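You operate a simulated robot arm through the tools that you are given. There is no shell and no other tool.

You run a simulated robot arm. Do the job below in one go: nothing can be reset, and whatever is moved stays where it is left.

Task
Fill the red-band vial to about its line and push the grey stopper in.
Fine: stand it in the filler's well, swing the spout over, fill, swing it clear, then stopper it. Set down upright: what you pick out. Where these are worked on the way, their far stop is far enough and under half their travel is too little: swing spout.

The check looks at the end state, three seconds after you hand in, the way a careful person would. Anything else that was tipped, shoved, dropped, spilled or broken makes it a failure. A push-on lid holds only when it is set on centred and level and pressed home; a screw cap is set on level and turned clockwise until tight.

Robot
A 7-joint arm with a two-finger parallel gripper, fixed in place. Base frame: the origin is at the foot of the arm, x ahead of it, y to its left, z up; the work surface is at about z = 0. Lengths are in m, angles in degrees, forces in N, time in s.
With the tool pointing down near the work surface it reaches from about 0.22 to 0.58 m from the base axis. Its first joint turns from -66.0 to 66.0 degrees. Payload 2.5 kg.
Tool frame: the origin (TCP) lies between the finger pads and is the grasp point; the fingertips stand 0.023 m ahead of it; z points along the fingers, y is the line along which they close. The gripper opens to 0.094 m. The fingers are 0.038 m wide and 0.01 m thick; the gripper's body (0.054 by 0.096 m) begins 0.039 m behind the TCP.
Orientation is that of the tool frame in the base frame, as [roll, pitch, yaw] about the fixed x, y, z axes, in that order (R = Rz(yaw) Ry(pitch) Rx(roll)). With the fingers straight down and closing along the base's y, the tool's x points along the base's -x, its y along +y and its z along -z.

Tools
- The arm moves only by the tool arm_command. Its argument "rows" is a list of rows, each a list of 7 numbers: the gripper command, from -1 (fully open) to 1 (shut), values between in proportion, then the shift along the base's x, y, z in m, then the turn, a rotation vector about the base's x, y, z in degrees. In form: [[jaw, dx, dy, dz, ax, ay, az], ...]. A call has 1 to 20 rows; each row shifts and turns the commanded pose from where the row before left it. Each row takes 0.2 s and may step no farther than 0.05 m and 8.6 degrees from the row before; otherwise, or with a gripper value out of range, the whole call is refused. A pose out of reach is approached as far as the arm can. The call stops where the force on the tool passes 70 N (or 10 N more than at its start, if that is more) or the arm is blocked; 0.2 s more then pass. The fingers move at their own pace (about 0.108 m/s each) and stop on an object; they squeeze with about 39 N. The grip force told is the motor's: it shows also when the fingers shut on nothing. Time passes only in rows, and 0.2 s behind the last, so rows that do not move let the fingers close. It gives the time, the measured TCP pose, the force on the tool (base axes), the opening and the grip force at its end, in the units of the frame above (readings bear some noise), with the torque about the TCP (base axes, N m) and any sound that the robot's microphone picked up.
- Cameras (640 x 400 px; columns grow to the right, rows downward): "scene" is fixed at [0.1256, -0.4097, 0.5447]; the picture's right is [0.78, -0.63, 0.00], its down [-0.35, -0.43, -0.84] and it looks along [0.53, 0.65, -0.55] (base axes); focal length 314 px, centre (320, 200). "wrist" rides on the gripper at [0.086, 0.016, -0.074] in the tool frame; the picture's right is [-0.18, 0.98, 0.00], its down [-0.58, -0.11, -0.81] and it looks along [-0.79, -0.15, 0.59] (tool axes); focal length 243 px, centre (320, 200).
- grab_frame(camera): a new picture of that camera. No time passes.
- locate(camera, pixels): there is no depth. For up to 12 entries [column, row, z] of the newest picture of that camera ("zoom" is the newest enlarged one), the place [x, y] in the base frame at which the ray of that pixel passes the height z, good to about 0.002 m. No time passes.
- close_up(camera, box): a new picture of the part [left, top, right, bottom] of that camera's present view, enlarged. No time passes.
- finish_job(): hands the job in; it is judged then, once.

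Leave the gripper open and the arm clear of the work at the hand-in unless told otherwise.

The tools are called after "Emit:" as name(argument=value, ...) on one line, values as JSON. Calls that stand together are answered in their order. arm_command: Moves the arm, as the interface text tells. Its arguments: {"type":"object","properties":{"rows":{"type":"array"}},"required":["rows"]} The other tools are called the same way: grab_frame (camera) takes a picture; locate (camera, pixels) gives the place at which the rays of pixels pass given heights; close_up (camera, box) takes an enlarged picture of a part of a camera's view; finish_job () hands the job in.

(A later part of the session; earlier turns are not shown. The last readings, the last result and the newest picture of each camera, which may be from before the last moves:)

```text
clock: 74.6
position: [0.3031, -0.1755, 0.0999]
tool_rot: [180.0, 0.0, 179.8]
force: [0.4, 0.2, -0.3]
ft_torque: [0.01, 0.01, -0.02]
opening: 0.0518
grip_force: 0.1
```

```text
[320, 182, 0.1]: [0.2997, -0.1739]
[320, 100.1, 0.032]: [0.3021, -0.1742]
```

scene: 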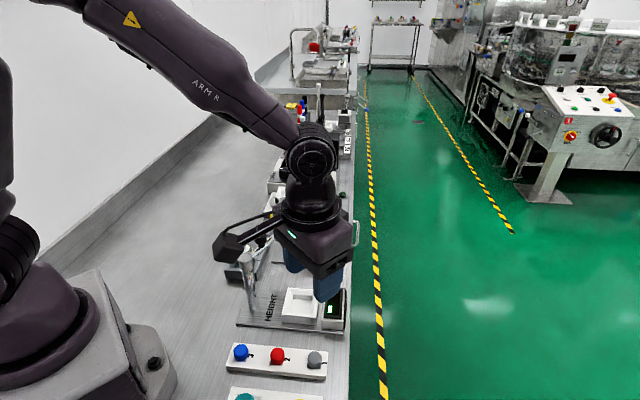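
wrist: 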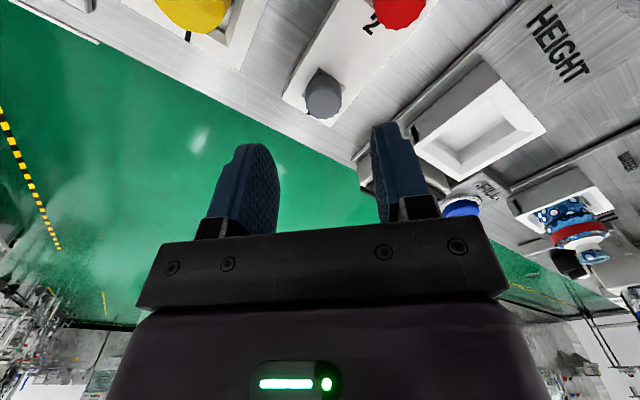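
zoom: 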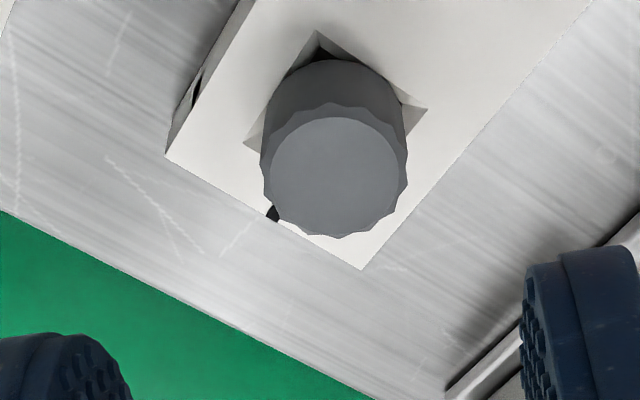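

The cap is about 2 mm ahead and 2 mm to the left of the tool axis. I'll correct by (+0.002, +0.0018) and descend with the tips just above the strip.

Emit:
arm_command(rows=[[-0.1, 0.002, 0.0018, -0.02, 0, 0, 0], [-0.1, 0, 0, -0.02, 0, 0, 0], [-0.1, 0, 0, -0.015, 0, 0, 0], [-0.1, 0, 0, 0, 0, 0, 0]])

Emit:
grab_frame(camera="wrist")

Emit:
close_up(camera="scene", box=[270, 310, 350, 380])

Emit:
close_up(camera="wrist", box=[240, 90, 400, 220])

```text
clock: 75.6
position: [0.3056, -0.1718, 0.0432]
tool_rot: [-179.9, 0.1, 179.7]
force: [0.2, 0.0, 0.7]
ft_torque: [0.05, -0.02, -0.01]
opening: 0.0515
grip_force: 0.0
```

```text
taken
```

wrist: 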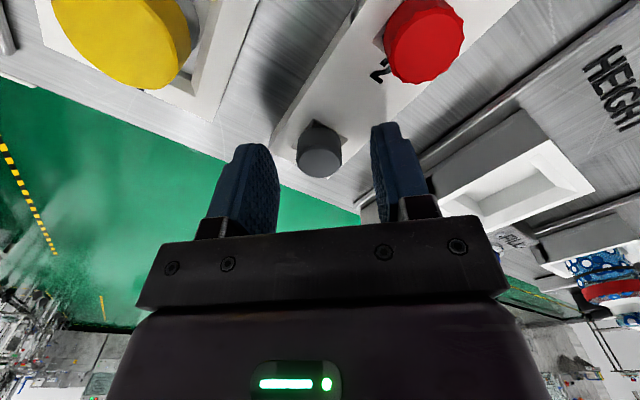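

```text
5.71 times, centred on (310, 345) of scene
```

zoom: 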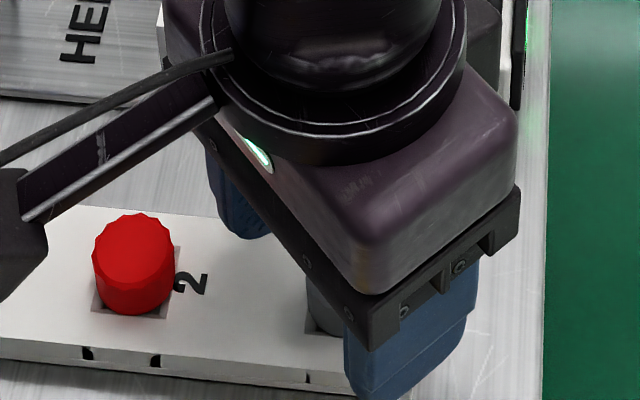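

```text
3.08 times, centred on (320, 155) of wrist
```

zoom: 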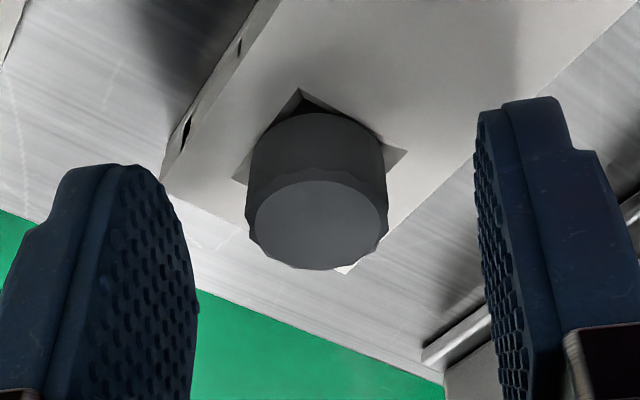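

The cap is centred between the fingers. I'll go down 3.5 mm more and close on it.

Emit:
arm_command(rows=[[-0.1, 0, 0, -0.0035, 0, 0, 0], [0.2, 0, 0, 0, 0, 0, 0], [0.4, 0, 0, 0, 0, 0, 0], [0.6, 0, 0, 0, 0, 0, 0], [0.9, 0, 0, 0, 0, 0, 0], [0.9, 0, 0, 0, 0, 0, 0]])

Emit:
close_up(camera="wrist", box=[240, 90, 400, 220])

```text
clock: 77.0
position: [0.3072, -0.173, 0.0412]
tool_rot: [180.0, 0.0, 179.8]
force: [-0.4, 0.2, 0.4]
ft_torque: [0.01, 0.0, -0.04]
opening: 0.0214
grip_force: 39.3
```

```text
3.08 times, centred on (320, 155) of wrist
```

zoom: 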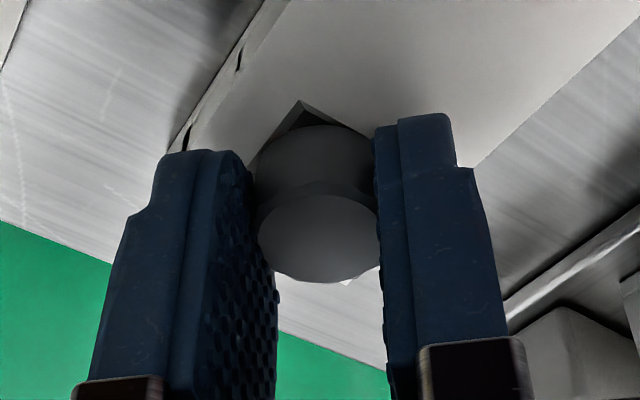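

Gripped at an opening of 0.0214. I'll lift straight up to z ≈ 0.15 and check how it hangs.

Emit:
arm_command(rows=[[0.9, 0, 0, 0.01, 0, 0, 0], [0.9, 0, 0, 0.02, 0, 0, 0], [0.9, 0, 0, 0.035, 0, 0, 0], [0.9, 0, 0, 0.045, 0, 0, 0], [0.9, 0, 0, 0, 0, 0, 0]])

Emit:
close_up(camera="wrist", box=[240, 90, 400, 220])

Emit:
close_up(camera="scene", box=[270, 270, 370, 370])

```text
clock: 78.2
position: [0.3049, -0.1729, 0.1529]
tool_rot: [-180.0, -0.1, 179.7]
force: [0.2, -0.4, -0.5]
ft_torque: [0.0, -0.02, -0.02]
opening: 0.0208
grip_force: 38.8
```

```text
3.08 times, centred on (320, 155) of wrist
```

zoom: 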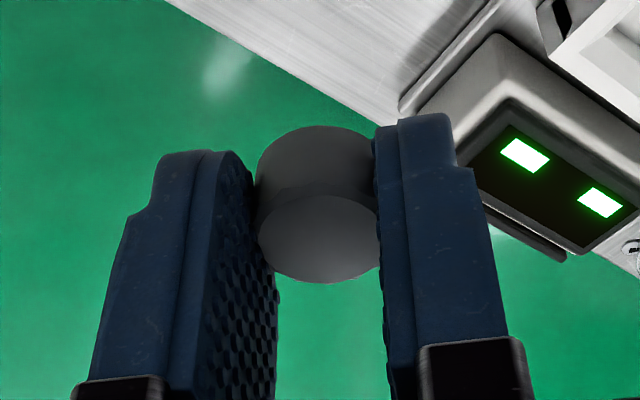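

```text
4.00 times, centred on (320, 320) of scene
```

zoom: 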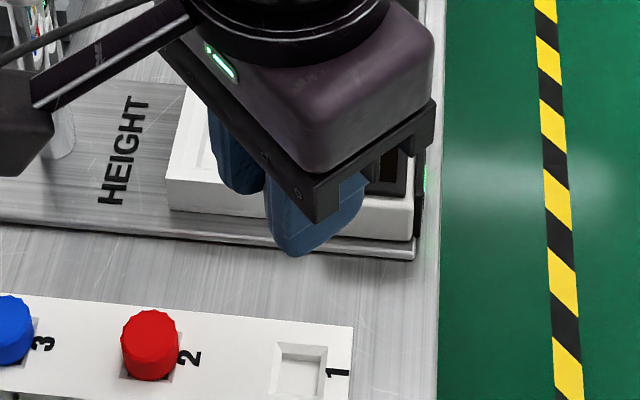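

The stopper is held squarely. I'll rise to z = 0.26 and travel to above the vial at about (0.480, 0.056), turning to yaw 160° for the known clearances.

Emit:
arm_command(rows=[[0.9, 0, 0, 0.045, 0, 0, 0], [0.9, 0, 0, 0.045, 0, 0, 0], [0.9, 0.0289, 0.0382, 0.003, 0, 0, -3.3], [0.9, 0.0289, 0.0382, 0.003, 0, 0, -3.3], [0.9, 0.0289, 0.0382, 0.003, 0, 0, -3.3], [0.9, 0.0289, 0.0382, 0.003, 0, 0, -3.3], [0.9, 0.0289, 0.0382, 0.003, 0, 0, -3.3], [0.9, 0.0289, 0.0382, 0.003, 0, 0, -3.3], [0.9, 0, 0, 0, 0, 0, 0]])

Emit:
grab_frame(camera="wrist")

Emit:
close_up(camera="scene", box=[272, 140, 352, 240])

Emit:
close_up(camera="wrist", box=[240, 0, 400, 200])

```text
clock: 80.2
position: [0.4787, 0.058, 0.2597]
tool_rot: [-180.0, 0.1, 160.0]
force: [-0.9, 0.0, 0.0]
ft_torque: [0.03, 0.01, -0.03]
opening: 0.0208
grip_force: 39.2
```

```text
taken
```

wrist: 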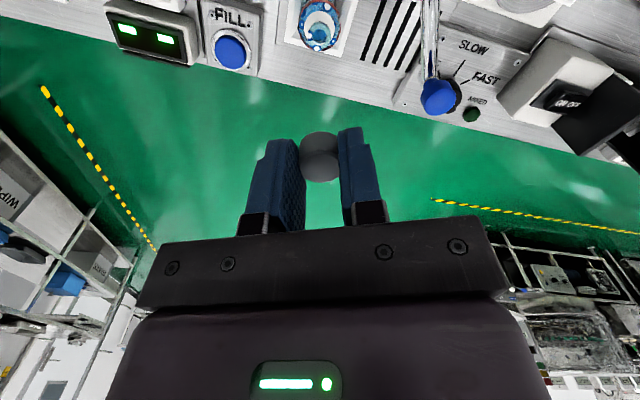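

```text
4.00 times, centred on (312, 190) of scene
```

zoom: 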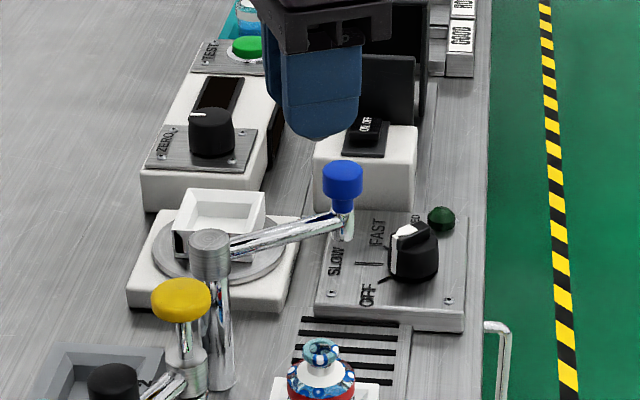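

```text
2.00 times, centred on (320, 100) of wrist
```

zoom: 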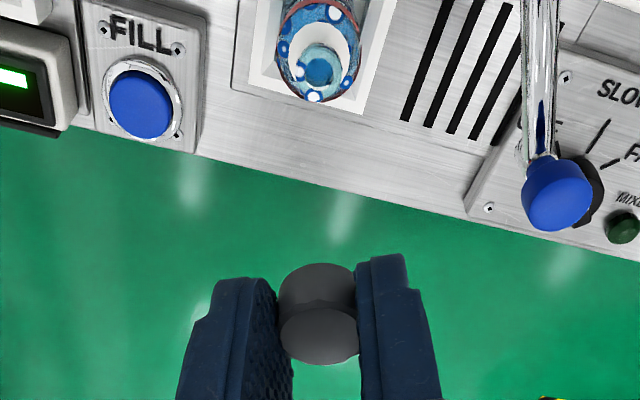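

At yaw 160° the rim's centre is at wrist col ~320.5, row ~32.5, almost exactly on the tool axis; I need about +1.7 mm along x. I'll correct and descend to z = 0.14, leaving the stopper's bottom about 2 cm above the rim.

Emit:
arm_command(rows=[[0.9, 0.0015, -0.0005, -0.03, 0, 0, 0], [0.9, 0, 0, -0.035, 0, 0, 0], [0.9, 0, 0, -0.035, 0, 0, 0], [0.9, 0, 0, -0.02, 0, 0, 0], [0.9, 0, 0, 0, 0, 0, 0]])

Emit:
grab_frame(camera="wrist")

Emit:
close_up(camera="wrist", box=[270, 80, 370, 180])

Emit:
close_up(camera="scene", box=[282, 180, 342, 250])

```text
clock: 81.4
position: [0.4812, 0.0566, 0.1386]
tool_rot: [-180.0, 0.0, 160.0]
force: [0.5, 0.3, 0.0]
ft_torque: [0.03, -0.02, 0.0]
opening: 0.0208
grip_force: 39.0
```

```text
taken
```

wrist: 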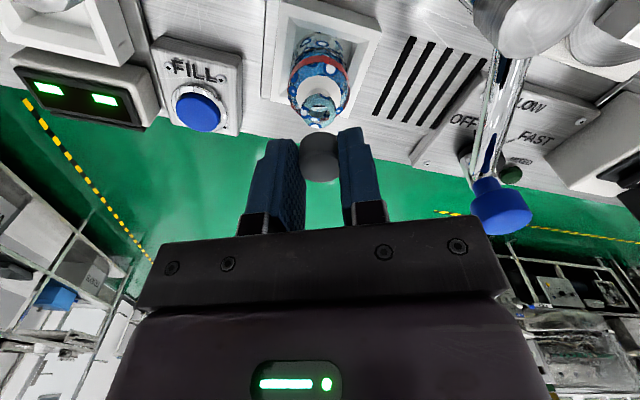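

```text
4.00 times, centred on (320, 130) of wrist
```

zoom: 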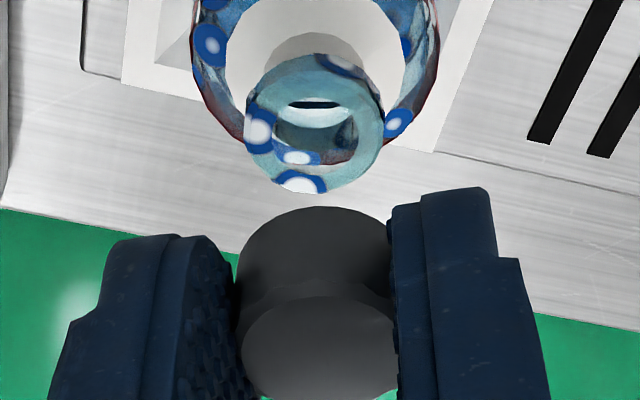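

```text
5.71 times, centred on (312, 215) of scene
```

zoom: 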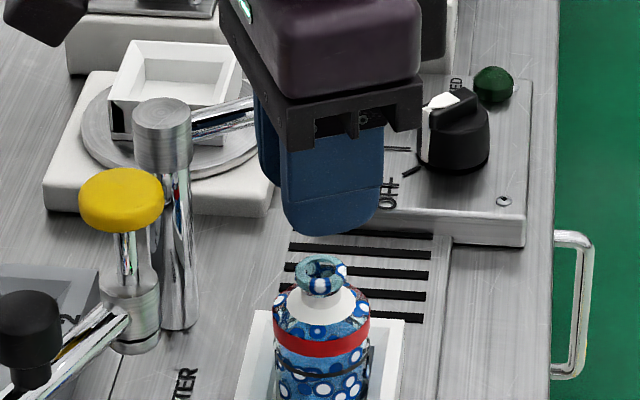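

Alignment looks good across the fingers. To see the stopper's underside and check centring in the other direction, I'll rise to z = 0.20 and turn the gripper +70°, so the scene camera looks between the fingers.

Emit:
arm_command(rows=[[0.9, 0.0008, -0.0003, 0.03, 0, 0, 0], [0.9, 0, 0, 0.032, 0, 0, 0], [0.9, 0, 0, 0, 0, 0, 7.8], [0.9, 0, 0, 0, 0, 0, 7.8], [0.9, 0, 0, 0, 0, 0, 7.8], [0.9, 0, 0, 0, 0, 0, 7.8], [0.9, 0, 0, 0, 0, 0, 7.8], [0.9, 0, 0, 0, 0, 0, 7.8], [0.9, 0, 0, 0, 0, 0, 7.8], [0.9, 0, 0, 0, 0, 0, 7.8], [0.9, 0, 0, 0, 0, 0, 7.6], [0.9, 0, 0, 0, 0, 0, 0]])

Emit:
close_up(camera="scene", box=[282, 160, 342, 240])

Emit:
close_up(camera="wrist", box=[240, 20, 400, 180])

Emit:
grab_frame(camera="wrist")

```text
clock: 84.0
position: [0.4823, 0.0554, 0.1997]
tool_rot: [-180.0, -0.1, -129.9]
force: [0.3, 0.5, -0.2]
ft_torque: [-0.01, 0.06, 0.01]
opening: 0.0211
grip_force: 39.1
```

```text
5.00 times, centred on (312, 200) of scene
```

zoom: 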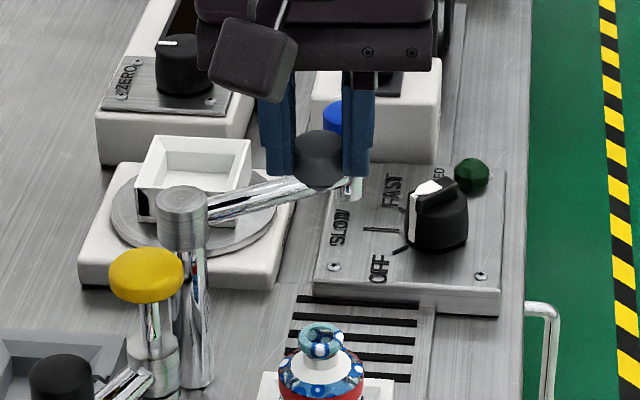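

```text
2.50 times, centred on (320, 100) of wrist
```

zoom: 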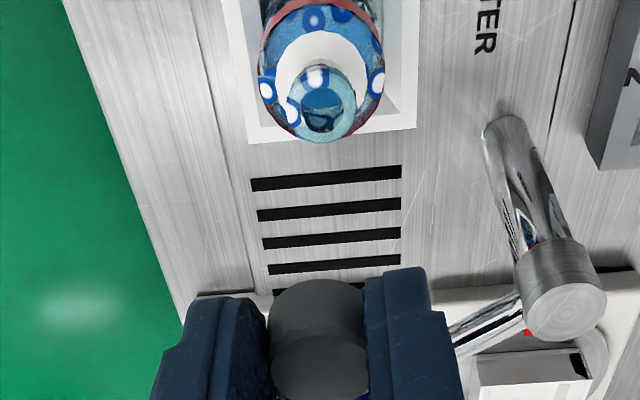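

```text
taken
```

wrist: 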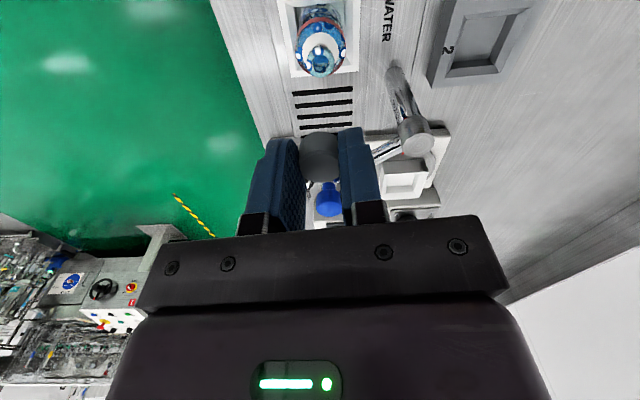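

At this angle the rim is at wrist col 320.8 and the scene shows the stopper directly over the neck; the residual offset is under 1 mm. I'll keep this orientation, since the scene camera can see between the fingers, and descend to z = 0.125.

Emit:
arm_command(rows=[[0.9, -0.0003, 0, -0.03, 0, 0, 0], [0.9, 0, 0, -0.03, 0, 0, 0], [0.9, 0, 0, -0.015, 0, 0, 0], [0.9, 0, 0, 0, 0, 0, 0]])

Emit:
close_up(camera="scene", box=[292, 195, 332, 240])

Emit:
close_up(camera="wrist", box=[270, 80, 370, 180])

Emit:
grab_frame(camera="scene")

```text
clock: 85.0
position: [0.481, 0.0569, 0.1244]
tool_rot: [-180.0, 0.0, -130.1]
force: [0.2, 0.7, -1.1]
ft_torque: [0.03, 0.01, -0.01]
opening: 0.021
grip_force: 39.1
```

```text
8.89 times, centred on (312, 218) of scene
```

zoom: 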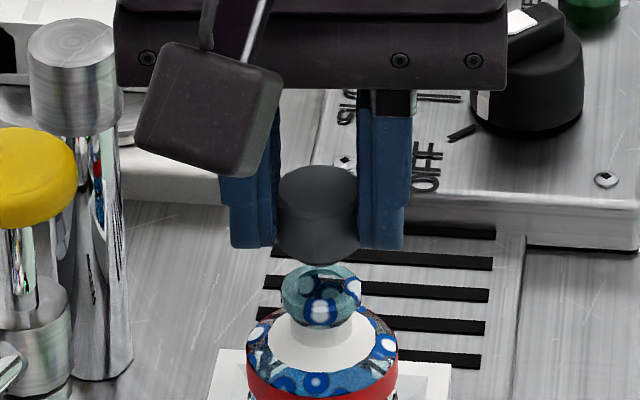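

```text
4.00 times, centred on (320, 130) of wrist
```

zoom: 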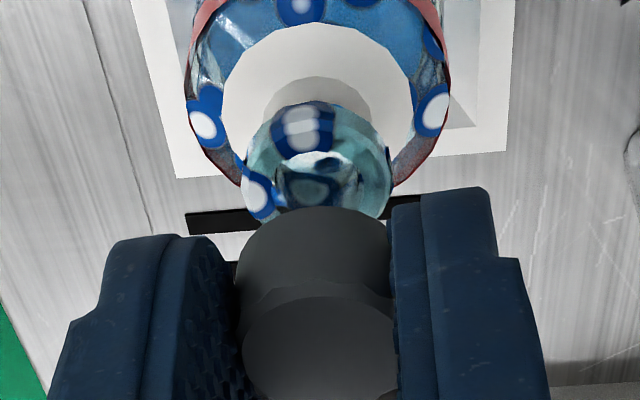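

```text
taken
```

scene: 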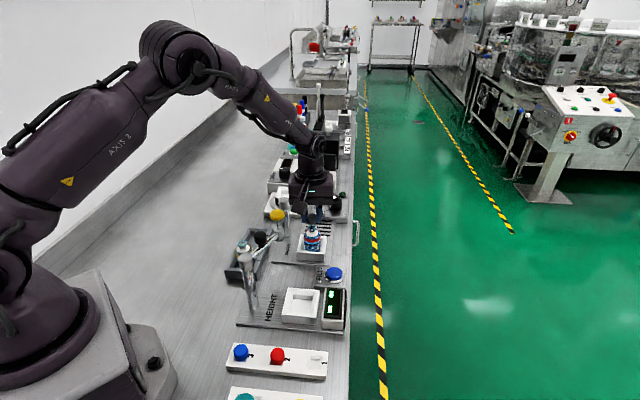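

The stopper is about 0.5 mm left of the rim axis in the scene view. I'll nudge (+0.0004, -0.0003) and descend in small steps, watching the force.

Emit:
arm_command(rows=[[0.9, 0.0004, -0.0003, -0.004, 0, 0, 0], [0.9, 0, 0, -0.004, 0, 0, 0], [0.9, 0, 0, 0, 0, 0, 0]])

Emit:
close_up(camera="scene", box=[297, 205, 329, 237])

Emit:
close_up(camera="wrist", box=[270, 80, 370, 180])

```text
clock: 85.8
position: [0.4826, 0.0566, 0.1171]
tool_rot: [-179.9, 0.0, -130.2]
force: [-0.1, -0.8, 7.1]
ft_torque: [0.02, 0.04, -0.03]
opening: 0.0209
grip_force: 38.5
```

```text
12.50 times, centred on (313, 221) of scene
```

zoom: 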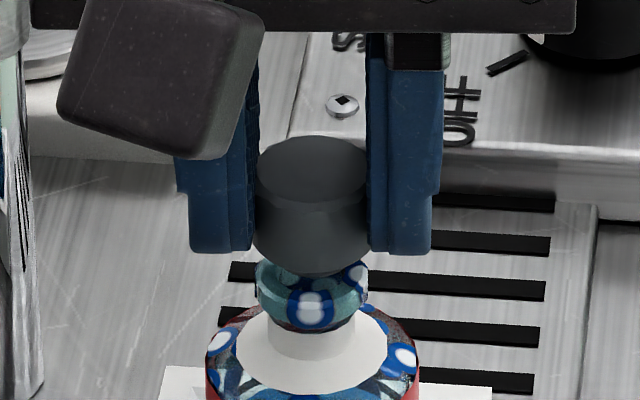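

```text
4.00 times, centred on (320, 130) of wrist
```

zoom: 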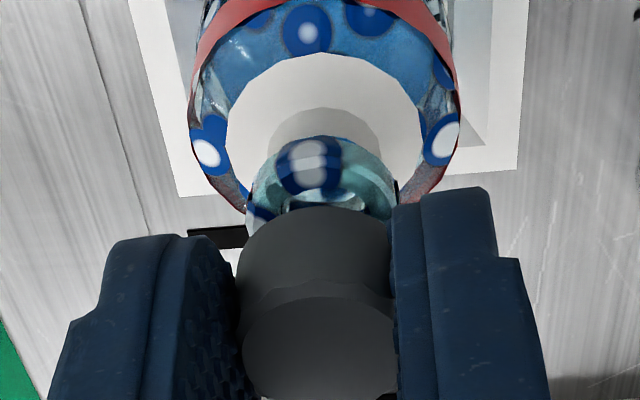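

First contact: 7 N upward with no side force, so the plug has met the neck. Centring looks good in the scene (cap 311, rim 312). I'll push on in 2 mm steps.

Emit:
arm_command(rows=[[0.9, 0, 0, -0.002, 0, 0, 0], [0.9, 0, 0, 0, 0, 0, 0]])

Emit:
close_up(camera="scene", box=[297, 205, 329, 237])

```text
clock: 86.4
position: [0.4834, 0.0557, 0.1167]
tool_rot: [-179.9, 0.0, -130.2]
force: [-1.6, -1.6, 12.6]
ft_torque: [0.02, -0.02, 0.0]
opening: 0.021
grip_force: 38.7
```

```text
12.50 times, centred on (313, 221) of scene
```

zoom: 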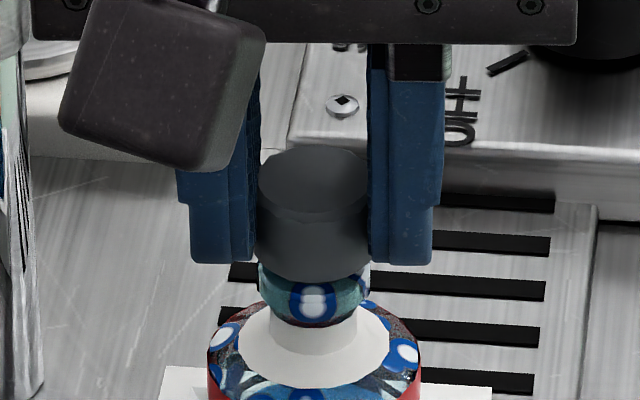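

The force is rising gently to 12.6 N with a small side push of (-1.6, -1.6) N. I'll ease 0.5 mm that way and keep going down.

Emit:
arm_command(rows=[[0.9, -0.0004, -0.0004, 0, 0, 0, 0], [0.9, 0, 0, -0.002, 0, 0, 0], [0.9, 0, 0, 0, 0, 0, 0]])

Emit:
close_up(camera="scene", box=[297, 205, 329, 237])

```text
clock: 87.2
position: [0.483, 0.0552, 0.1133]
tool_rot: [179.9, 0.0, -130.1]
force: [-0.4, 0.1, -0.2]
ft_torque: [-0.03, 0.01, -0.03]
opening: 0.021
grip_force: 39.5
```

```text
12.50 times, centred on (313, 221) of scene
```

zoom: 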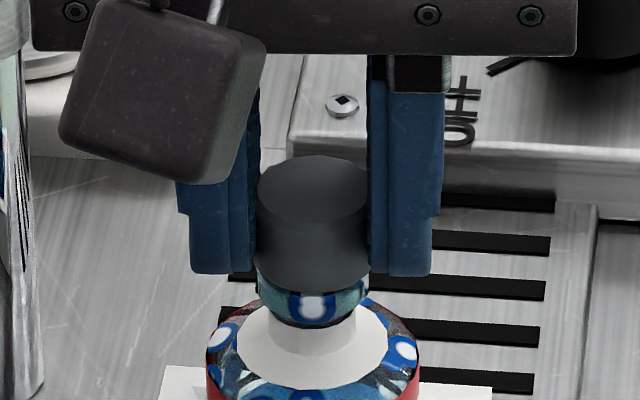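

The force fell to zero: the plug has dropped into the neck. I'll continue down.

Emit:
arm_command(rows=[[0.9, 0, 0, -0.002, 0, 0, 0], [0.9, 0, 0, -0.002, 0, 0, 0], [0.9, 0, 0, 0, 0, 0, 0]])

Emit:
close_up(camera="scene", box=[297, 205, 329, 237])

```text
clock: 88.0
position: [0.4829, 0.0534, 0.1127]
tool_rot: [-180.0, 0.1, -130.1]
force: [-8.0, -2.4, 25.4]
ft_torque: [-0.04, 0.34, 0.03]
opening: 0.0211
grip_force: 39.3
```

```text
12.50 times, centred on (313, 221) of scene
```

zoom: 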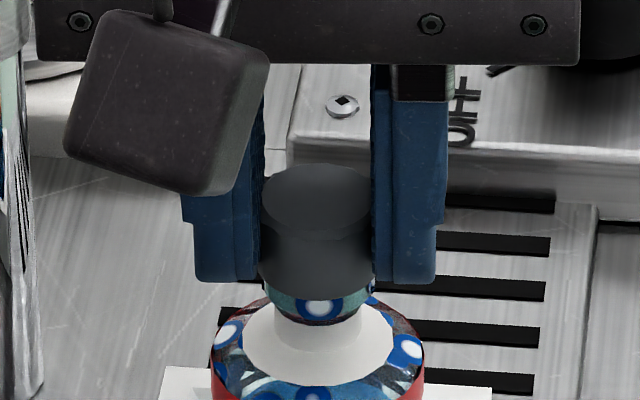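

Now it's 25 N upward with (-8, -2.4) N sideways at z ≈ 0.113: the plug is in the neck's mouth and meeting friction. I'll relieve the side load first by moving 1 mm in -x.

Emit:
arm_command(rows=[[0.9, -0.001, 0.0003, 0, 0, 0, 0], [0.9, 0, 0, 0, 0, 0, 0]])

Emit:
close_up(camera="scene", box=[297, 205, 329, 237])

Emit:
close_up(camera="wrist", box=[270, 80, 370, 180])

Emit:
close_up(camera="scene", box=[282, 200, 342, 260])

```text
clock: 88.6
position: [0.4825, 0.0548, 0.1112]
tool_rot: [-179.7, 0.1, -130.1]
force: [-2.1, -3.8, 24.1]
ft_torque: [-0.07, 0.09, 0.02]
opening: 0.0209
grip_force: 39.2
```

```text
12.50 times, centred on (313, 221) of scene
```

zoom: 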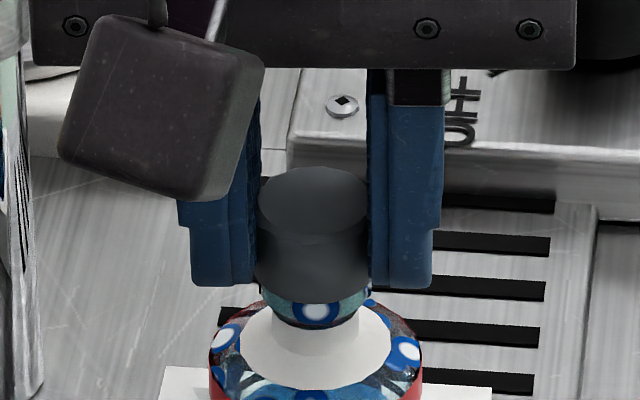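

```text
4.00 times, centred on (320, 130) of wrist
```

zoom: 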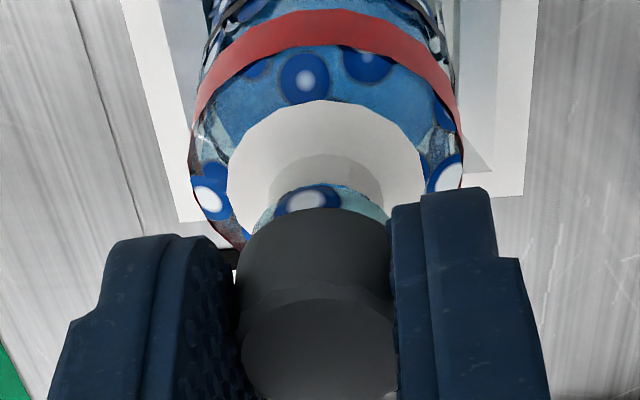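

```text
6.67 times, centred on (312, 230) of scene
```

zoom: 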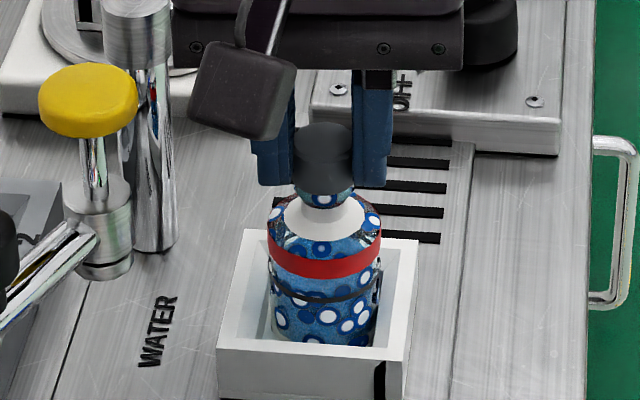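

Better: the side load is down to (-2, -4) N and it slid in another 1.5 mm. I'll ease 0.7 mm in -y and push down further.

Emit:
arm_command(rows=[[0.9, -0.0001, -0.0007, 0, 0, 0, 0], [0.9, 0, 0, -0.0015, 0, 0, 0], [0.9, 0, 0, 0, 0, 0, 0]])

Emit:
close_up(camera="scene", box=[297, 205, 329, 237])

```text
clock: 89.4
position: [0.4812, 0.0557, 0.1109]
tool_rot: [-179.8, 0.2, -130.0]
force: [-4.0, -1.3, 33.4]
ft_torque: [-0.02, 0.08, 0.02]
opening: 0.021
grip_force: 39.0
```

```text
12.50 times, centred on (313, 221) of scene
```

zoom: 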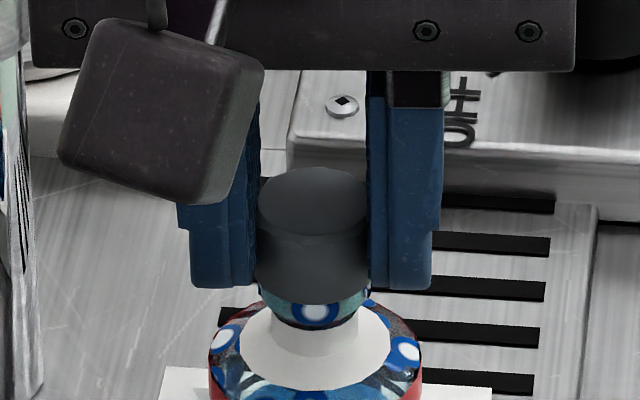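

33 N, level, and nothing slipping. I'll keep pressing in small steps and listen for it to seat.

Emit:
arm_command(rows=[[0.9, 0, 0, -0.0015, 0, 0, 0], [0.9, 0, 0, 0, 0, 0, 0]])

Emit:
close_up(camera="scene", box=[297, 205, 329, 237])

```text
clock: 90.0
position: [0.4825, 0.0555, 0.1117]
tool_rot: [-179.8, 0.3, -130.1]
force: [-6.7, -1.2, 42.0]
ft_torque: [0.01, 0.22, -0.01]
opening: 0.021
grip_force: 38.7
```

```text
12.50 times, centred on (313, 221) of scene
```

zoom: 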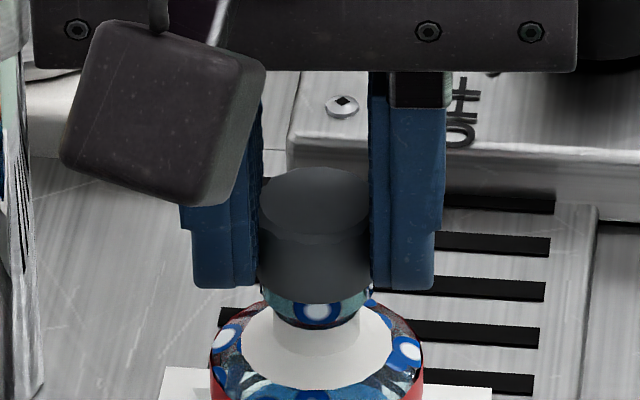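

42 N with -6.7 N sideways; only about 1.5 mm of gap seems left under the cap. I'll relieve the sideways load and push a little more.

Emit:
arm_command(rows=[[0.9, -0.0012, 0, 0, 0, 0, 0], [0.9, 0, 0, 0, 0, 0, 0]])

Emit:
close_up(camera="scene", box=[300, 212, 324, 236])

```text
clock: 90.6
position: [0.4817, 0.0538, 0.111]
tool_rot: [-179.6, 0.5, -130.1]
force: [-1.7, 1.0, 37.5]
ft_torque: [0.11, -0.04, 0.0]
opening: 0.0211
grip_force: 39.3
```

```text
16.00 times, centred on (312, 224) of scene
```

zoom: 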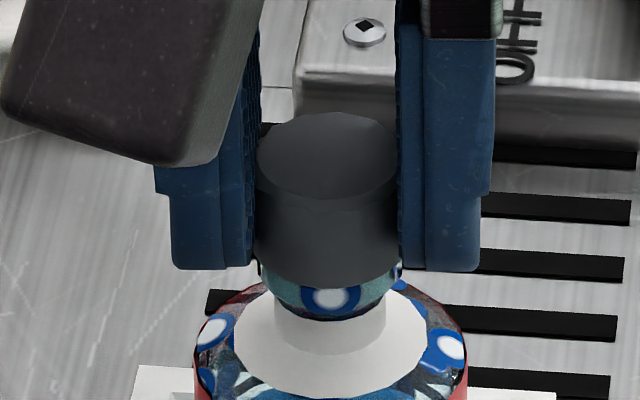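

The push is now almost purely vertical (37.5 N) and the cap's lower edge sits right at the ring's top edge, level. I'll reduce the preload to about 10 N, open the fingers, and inspect.

Emit:
arm_command(rows=[[0.9, 0, 0, 0.002, 0, 0, 0], [0.9, 0, 0, 0.002, 0, 0, 0], [0.45, 0, 0, 0, 0, 0, 0], [0.3, 0, 0, 0, 0, 0, 0], [0.0, 0, 0, 0, 0, 0, 0], [0.0, 0, 0, 0, 0, 0, 0]])

Emit:
close_up(camera="scene", box=[300, 212, 324, 236])

Emit:
close_up(camera="wrist", box=[270, 80, 370, 180])

```text
clock: 92.0
position: [0.4784, 0.0547, 0.1114]
tool_rot: [-180.0, 0.1, -130.1]
force: [-0.1, 0.7, -0.7]
ft_torque: [-0.01, -0.03, 0.02]
opening: 0.047
grip_force: 0.0
```

```text
16.00 times, centred on (312, 224) of scene
```

zoom: 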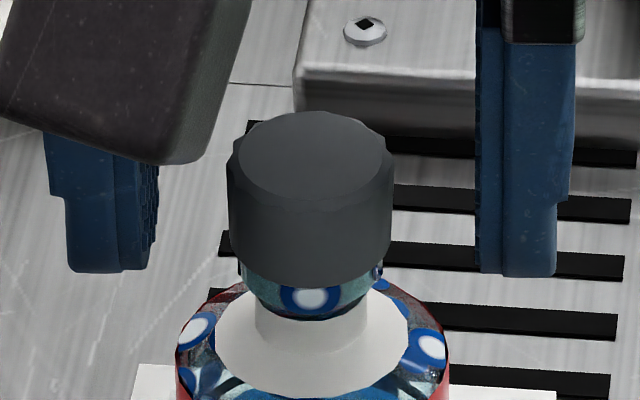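

```text
4.00 times, centred on (320, 130) of wrist
```

zoom: 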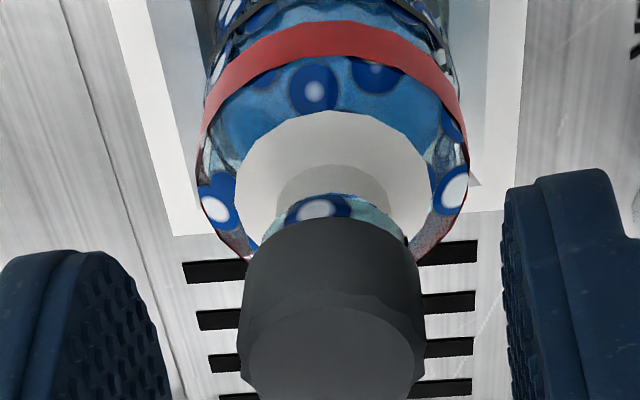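

The stopper stands on the neck, level, with the cap's edge about at the ring's top. To be sure it's home, I'll rise clear, shut the fingers and press on its top with the closed fingertips.

Emit:
arm_command(rows=[[-0.1, 0, 0, 0.01, 0, 0, 0], [-0.1, 0, 0, 0.02, 0, 0, 0], [-0.1, 0, 0, 0.025, 0, 0, 0], [0.5, 0, 0, 0, 0, 0, 0], [1, 0, 0, 0, 0, 0, 0], [1, 0, 0, 0, 0, 0, 0]])

Emit:
close_up(camera="wrist", box=[240, 60, 400, 180])

Emit:
close_up(camera="scene", box=[282, 195, 342, 255])

Emit:
grab_frame(camera="wrist")

```text
clock: 93.4
position: [0.4788, 0.0538, 0.1658]
tool_rot: [180.0, 0.0, -130.1]
force: [-0.1, -0.4, -0.3]
ft_torque: [-0.03, -0.01, -0.03]
opening: 0.0
grip_force: 39.0
```

```text
3.33 times, centred on (320, 120) of wrist
```

zoom: 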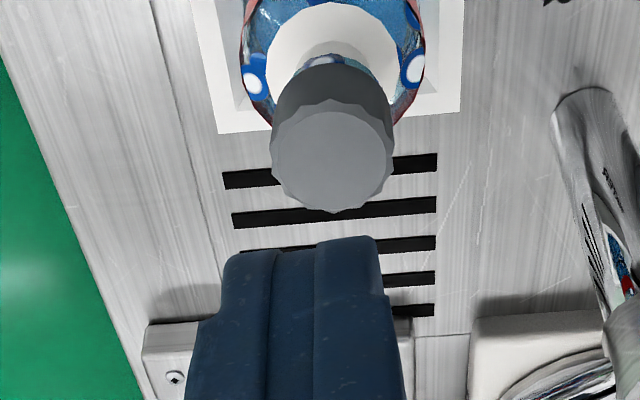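

```text
6.67 times, centred on (312, 225) of scene
```

zoom: 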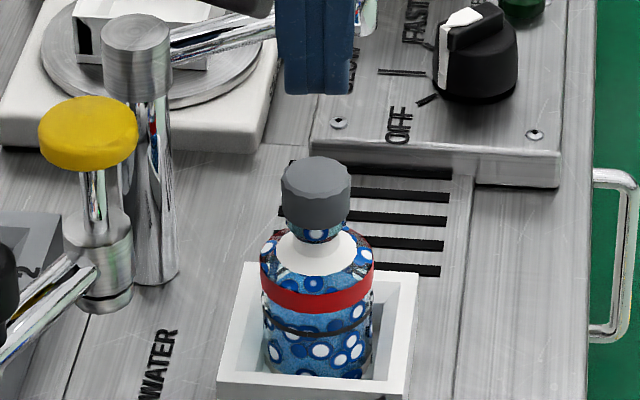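

```text
taken
```

wrist: 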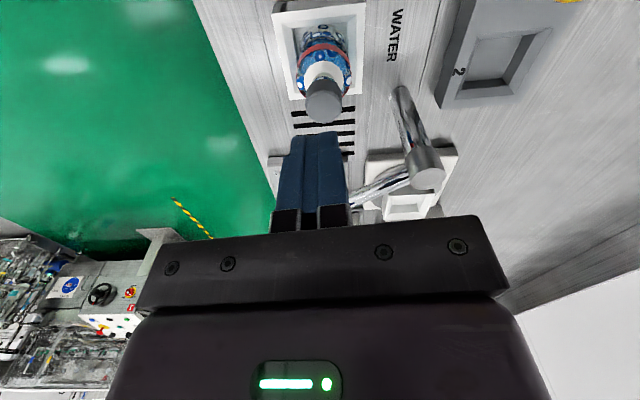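

I'll locate the cap's top centre in both views (wrist zoom (332,158), scene (311.4,221.7)) to press it on centre.

Emit:
locate(camera="wrist", pixels=[[323.6, 107.4, 0.095], [323.6, 107.4, 0.1], [323.6, 107.4, 0.105], [320, 182, 0.1658]])

Emit:
grab_frame(camera="scene")

Emit:
locate(camera="scene", pixels=[[311.4, 221.7, 0.095], [311.4, 221.7, 0.1], [311.4, 221.7, 0.105]])

Emit:
close_up(camera="scene", box=[300, 214, 324, 238])

```text
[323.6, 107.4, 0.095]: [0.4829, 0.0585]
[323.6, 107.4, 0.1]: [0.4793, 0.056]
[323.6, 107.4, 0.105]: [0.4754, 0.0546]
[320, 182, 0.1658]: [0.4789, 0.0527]
```

```text
taken
```

scene: 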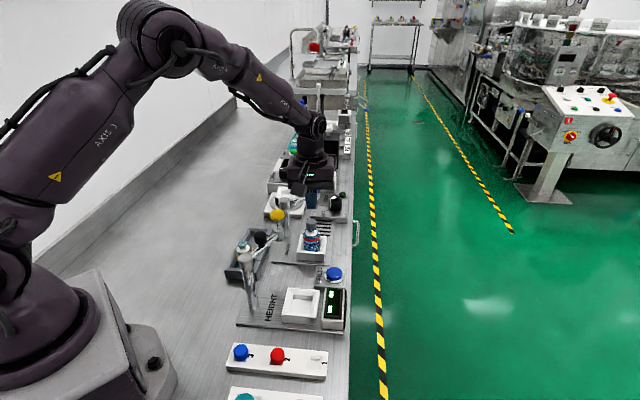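

```text
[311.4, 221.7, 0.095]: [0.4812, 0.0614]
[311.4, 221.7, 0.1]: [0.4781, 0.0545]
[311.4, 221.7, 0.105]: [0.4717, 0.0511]
```

```text
16.00 times, centred on (312, 226) of scene
```

zoom: 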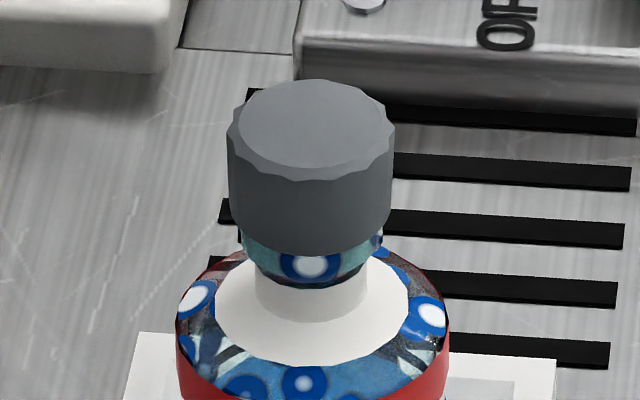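

The cap is centred and level at about (0.479, 0.056), top at z ≈ 0.099. I'll shift +2.5 mm in y and come down onto its top with shut fingertips.

Emit:
arm_command(rows=[[1, 0.0003, 0.0025, -0.02, 0, 0, 0], [1, 0, 0, -0.015, 0, 0, 0], [1, 0, 0, -0.005, 0, 0, 0], [1, 0, 0, 0, 0, 0, 0]])

Emit:
close_up(camera="scene", box=[292, 205, 332, 240])

Emit:
close_up(camera="wrist", box=[270, 90, 370, 160])

```text
clock: 94.4
position: [0.4811, 0.0573, 0.1262]
tool_rot: [180.0, 0.1, -130.1]
force: [-0.2, -0.4, 0.4]
ft_torque: [-0.01, 0.0, -0.01]
opening: 0.0
grip_force: 39.0
```

```text
11.43 times, centred on (312, 222) of scene
```

zoom: 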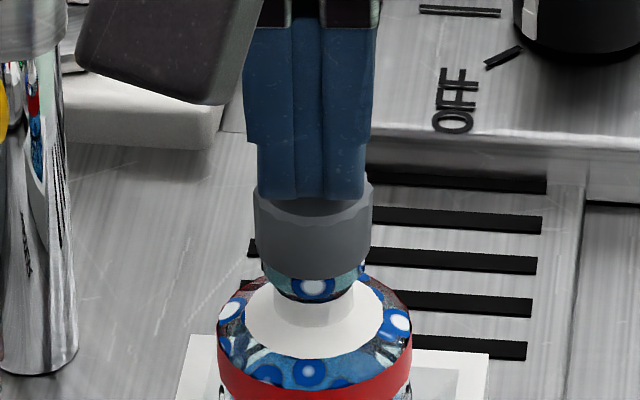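

```text
5.71 times, centred on (320, 125) of wrist
```

zoom: 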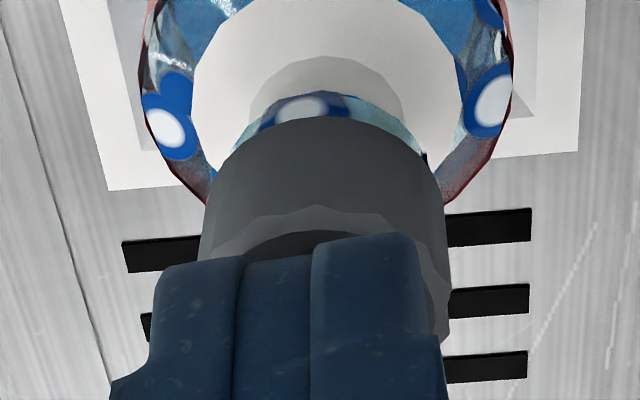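

The closed fingertips are centred over the cap. I'll press down in small steps.

Emit:
arm_command(rows=[[1, 0, 0, -0.003, 0, 0, 0], [1, 0, 0, -0.003, 0, 0, 0], [1, 0, 0, 0, 0, 0, 0]])

Emit:
close_up(camera="scene", box=[292, 205, 332, 240])

```text
clock: 95.2
position: [0.4815, 0.0581, 0.1233]
tool_rot: [-179.8, 0.2, -130.1]
force: [-4.2, 0.3, 29.2]
ft_torque: [-0.07, 0.15, -0.01]
opening: 0.0001
grip_force: 39.2
```

```text
11.43 times, centred on (312, 222) of scene
```

zoom: 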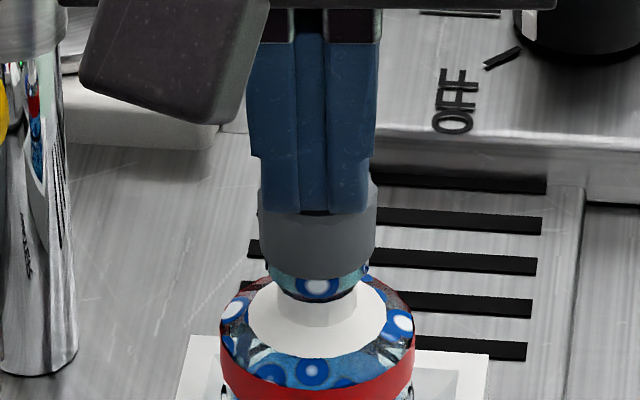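

29 N with no further travel yet. I'll increase to about 50 N.

Emit:
arm_command(rows=[[1, -0.0005, 0, -0.0015, 0, 0, 0], [1, 0, 0, -0.0015, 0, 0, 0], [1, 0, 0, 0, 0, 0, 0]])

Emit:
close_up(camera="scene", box=[292, 205, 332, 240])

```text
clock: 96.0
position: [0.4828, 0.0577, 0.1229]
tool_rot: [-179.5, 0.4, -130.0]
force: [-5.5, 0.4, 48.0]
ft_torque: [-0.1, 0.22, 0.01]
opening: 0.0
grip_force: 38.8
```

```text
11.43 times, centred on (312, 222) of scene
```

zoom: 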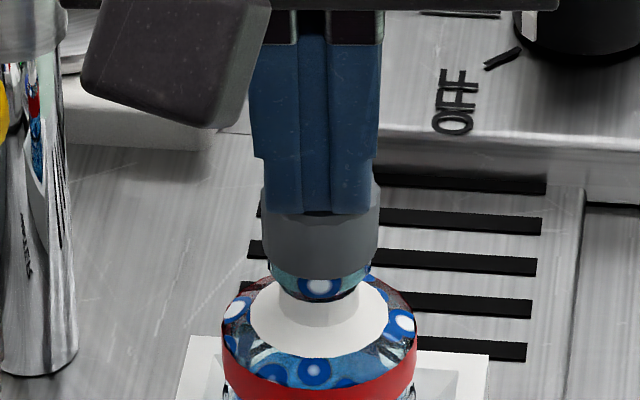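

48 N and rigid. I'll zoom in to see whether any gap remains between the cap and the ring.

Emit:
close_up(camera="scene", box=[302, 216, 324, 236])

Emit:
close_up(camera="wrist", box=[290, 90, 350, 140])

```text
16.00 times, centred on (313, 226) of scene
```

zoom: 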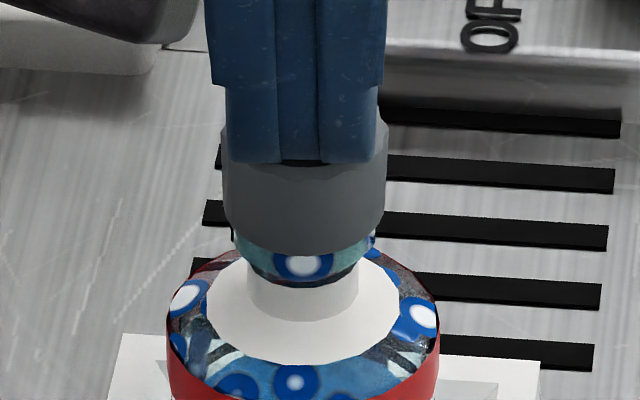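

```text
8.00 times, centred on (320, 115) of wrist
```

zoom: 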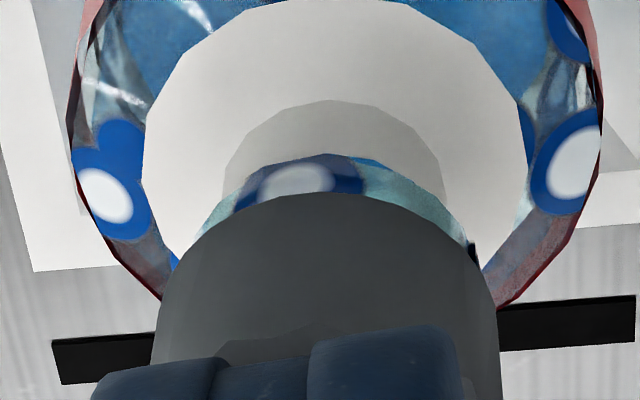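

Comparing the ring strip visible under the cap in both views, about 2 mm of gap may remain. I'll relieve the side load and press harder, still below the 70 N limit, watching for movement.

Emit:
arm_command(rows=[[1, -0.001, 0, 0, 0, 0, 0], [1, 0, 0, -0.0015, 0, 0, 0], [1, 0, 0, 0, 0, 0, 0]])

Emit:
close_up(camera="scene", box=[302, 216, 324, 236])

Emit:
close_up(camera="wrist", box=[290, 90, 350, 140])

```text
clock: 96.8
position: [0.4814, 0.0583, 0.1212]
tool_rot: [-179.2, 0.6, -130.1]
force: [-4.7, -0.1, 55.5]
ft_torque: [-0.09, 0.21, 0.02]
opening: 0.0001
grip_force: 39.0
```

```text
16.00 times, centred on (313, 226) of scene
```

zoom: 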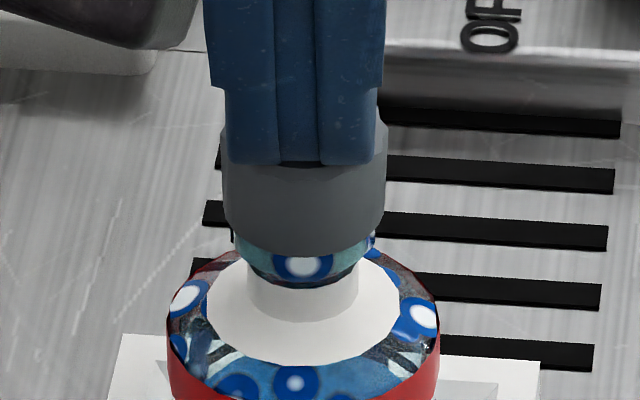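

```text
8.00 times, centred on (320, 115) of wrist
```

zoom: 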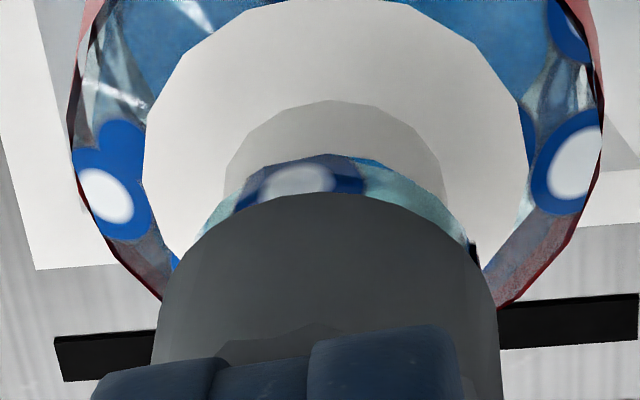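

No further movement at 55 N: either it's home or it's binding. I'll lift off and go to the low side viewpoint to inspect the joint from nearly horizontal.

Emit:
arm_command(rows=[[1, 0, 0, 0.006, 0, 0, 0], [1, 0, 0, 0.03, 0, 0, 0], [1, 0, 0, 0.045, 0, 0, 0], [1, 0, 0, 0.045, 0, 0, 0], [1, 0, 0, 0.045, 0, 0, 0], [1, -0.034, 0.0132, 0.002, 0, 0, -4.3], [1, -0.034, 0.0132, 0.002, 0, 0, -4.3], [1, -0.034, 0.0132, 0.002, 0, 0, -4.3], [1, -0.034, 0.0132, 0.002, 0, 0, -4.3], [1, -0.034, 0.0132, 0.002, 0, 0, -4.3], [1, -0.034, 0.0132, 0.002, 0, 0, -4.3], [1, 0, 0, 0, 3.05, -6.86, 0], [1, 0, 0, 0, 3.05, -6.86, 0], [1, 0, 0, 0, 3.05, -6.86, 0], [1, 0, 0, 0, 3.05, -6.86, 0], [1, 0, 0, -0.04, 0, 0, 0], [1, 0, 0, -0.04, 0, 0, 0], [1, 0, 0, -0.04, 0, 0, 0], [1, 0, 0, -0.03, 0, 0, 0], [1, 0, 0, 0, 0, 0, 0]])

Emit:
grab_frame(camera="wrist")

Emit:
close_up(camera="scene", box=[282, 195, 342, 255])

```text
clock: 101.0
position: [0.2776, 0.138, 0.1543]
tool_rot: [-179.9, 30.0, -155.8]
force: [-0.3, 0.5, 0.1]
ft_torque: [0.01, 0.01, -0.03]
opening: 0.0001
grip_force: 38.9
out of reach, approached as far as the arm can: row 17, 19
```

```text
taken
```

wrist: 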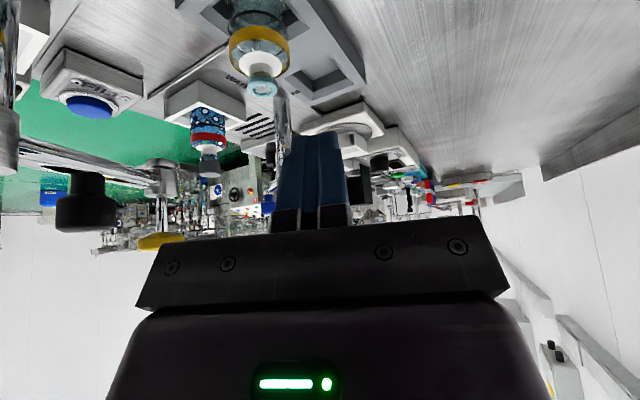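

```text
6.67 times, centred on (312, 225) of scene
```

zoom: 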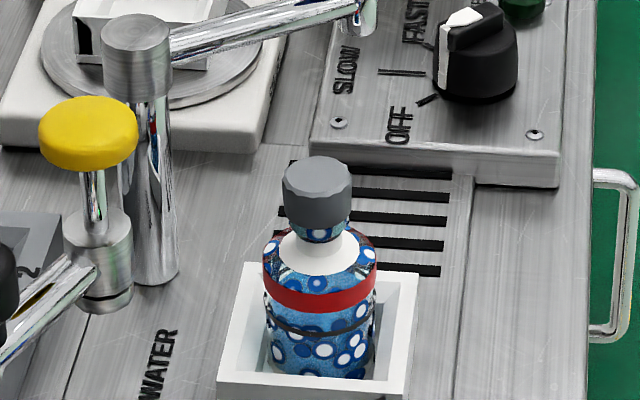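

Emit:
close_up(camera="wrist", box=[188, 130, 228, 185])

Emit:
close_up(camera="wrist", box=[196, 144, 222, 166])

Emit:
close_up(camera="wrist", box=[185, 115, 230, 145])

```text
7.27 times, centred on (208, 158) of wrist
```

zoom: 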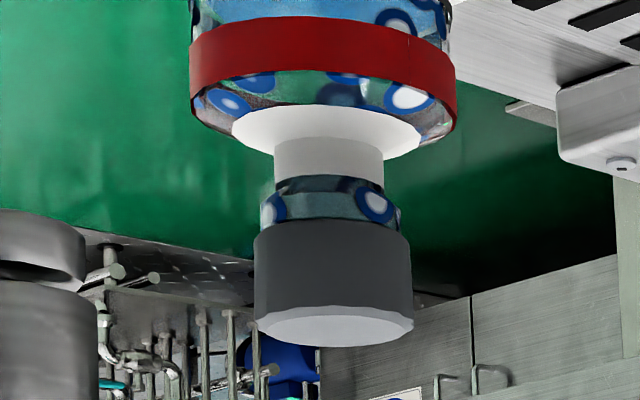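

```text
16.00 times, centred on (209, 155) of wrist
```

zoom: 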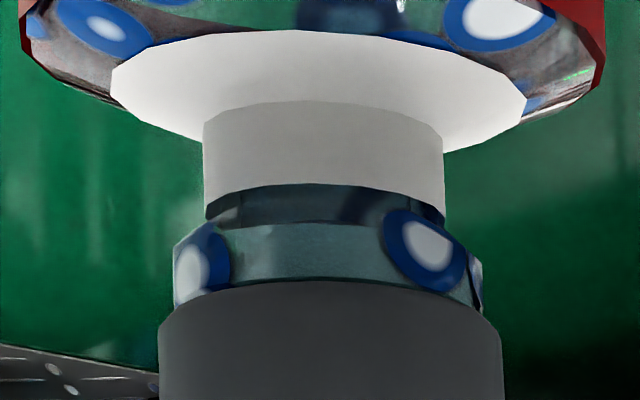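

```text
13.33 times, centred on (208, 130) of wrist
```

zoom: 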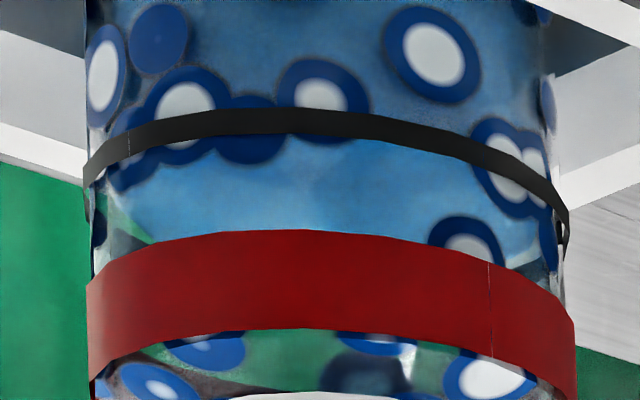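

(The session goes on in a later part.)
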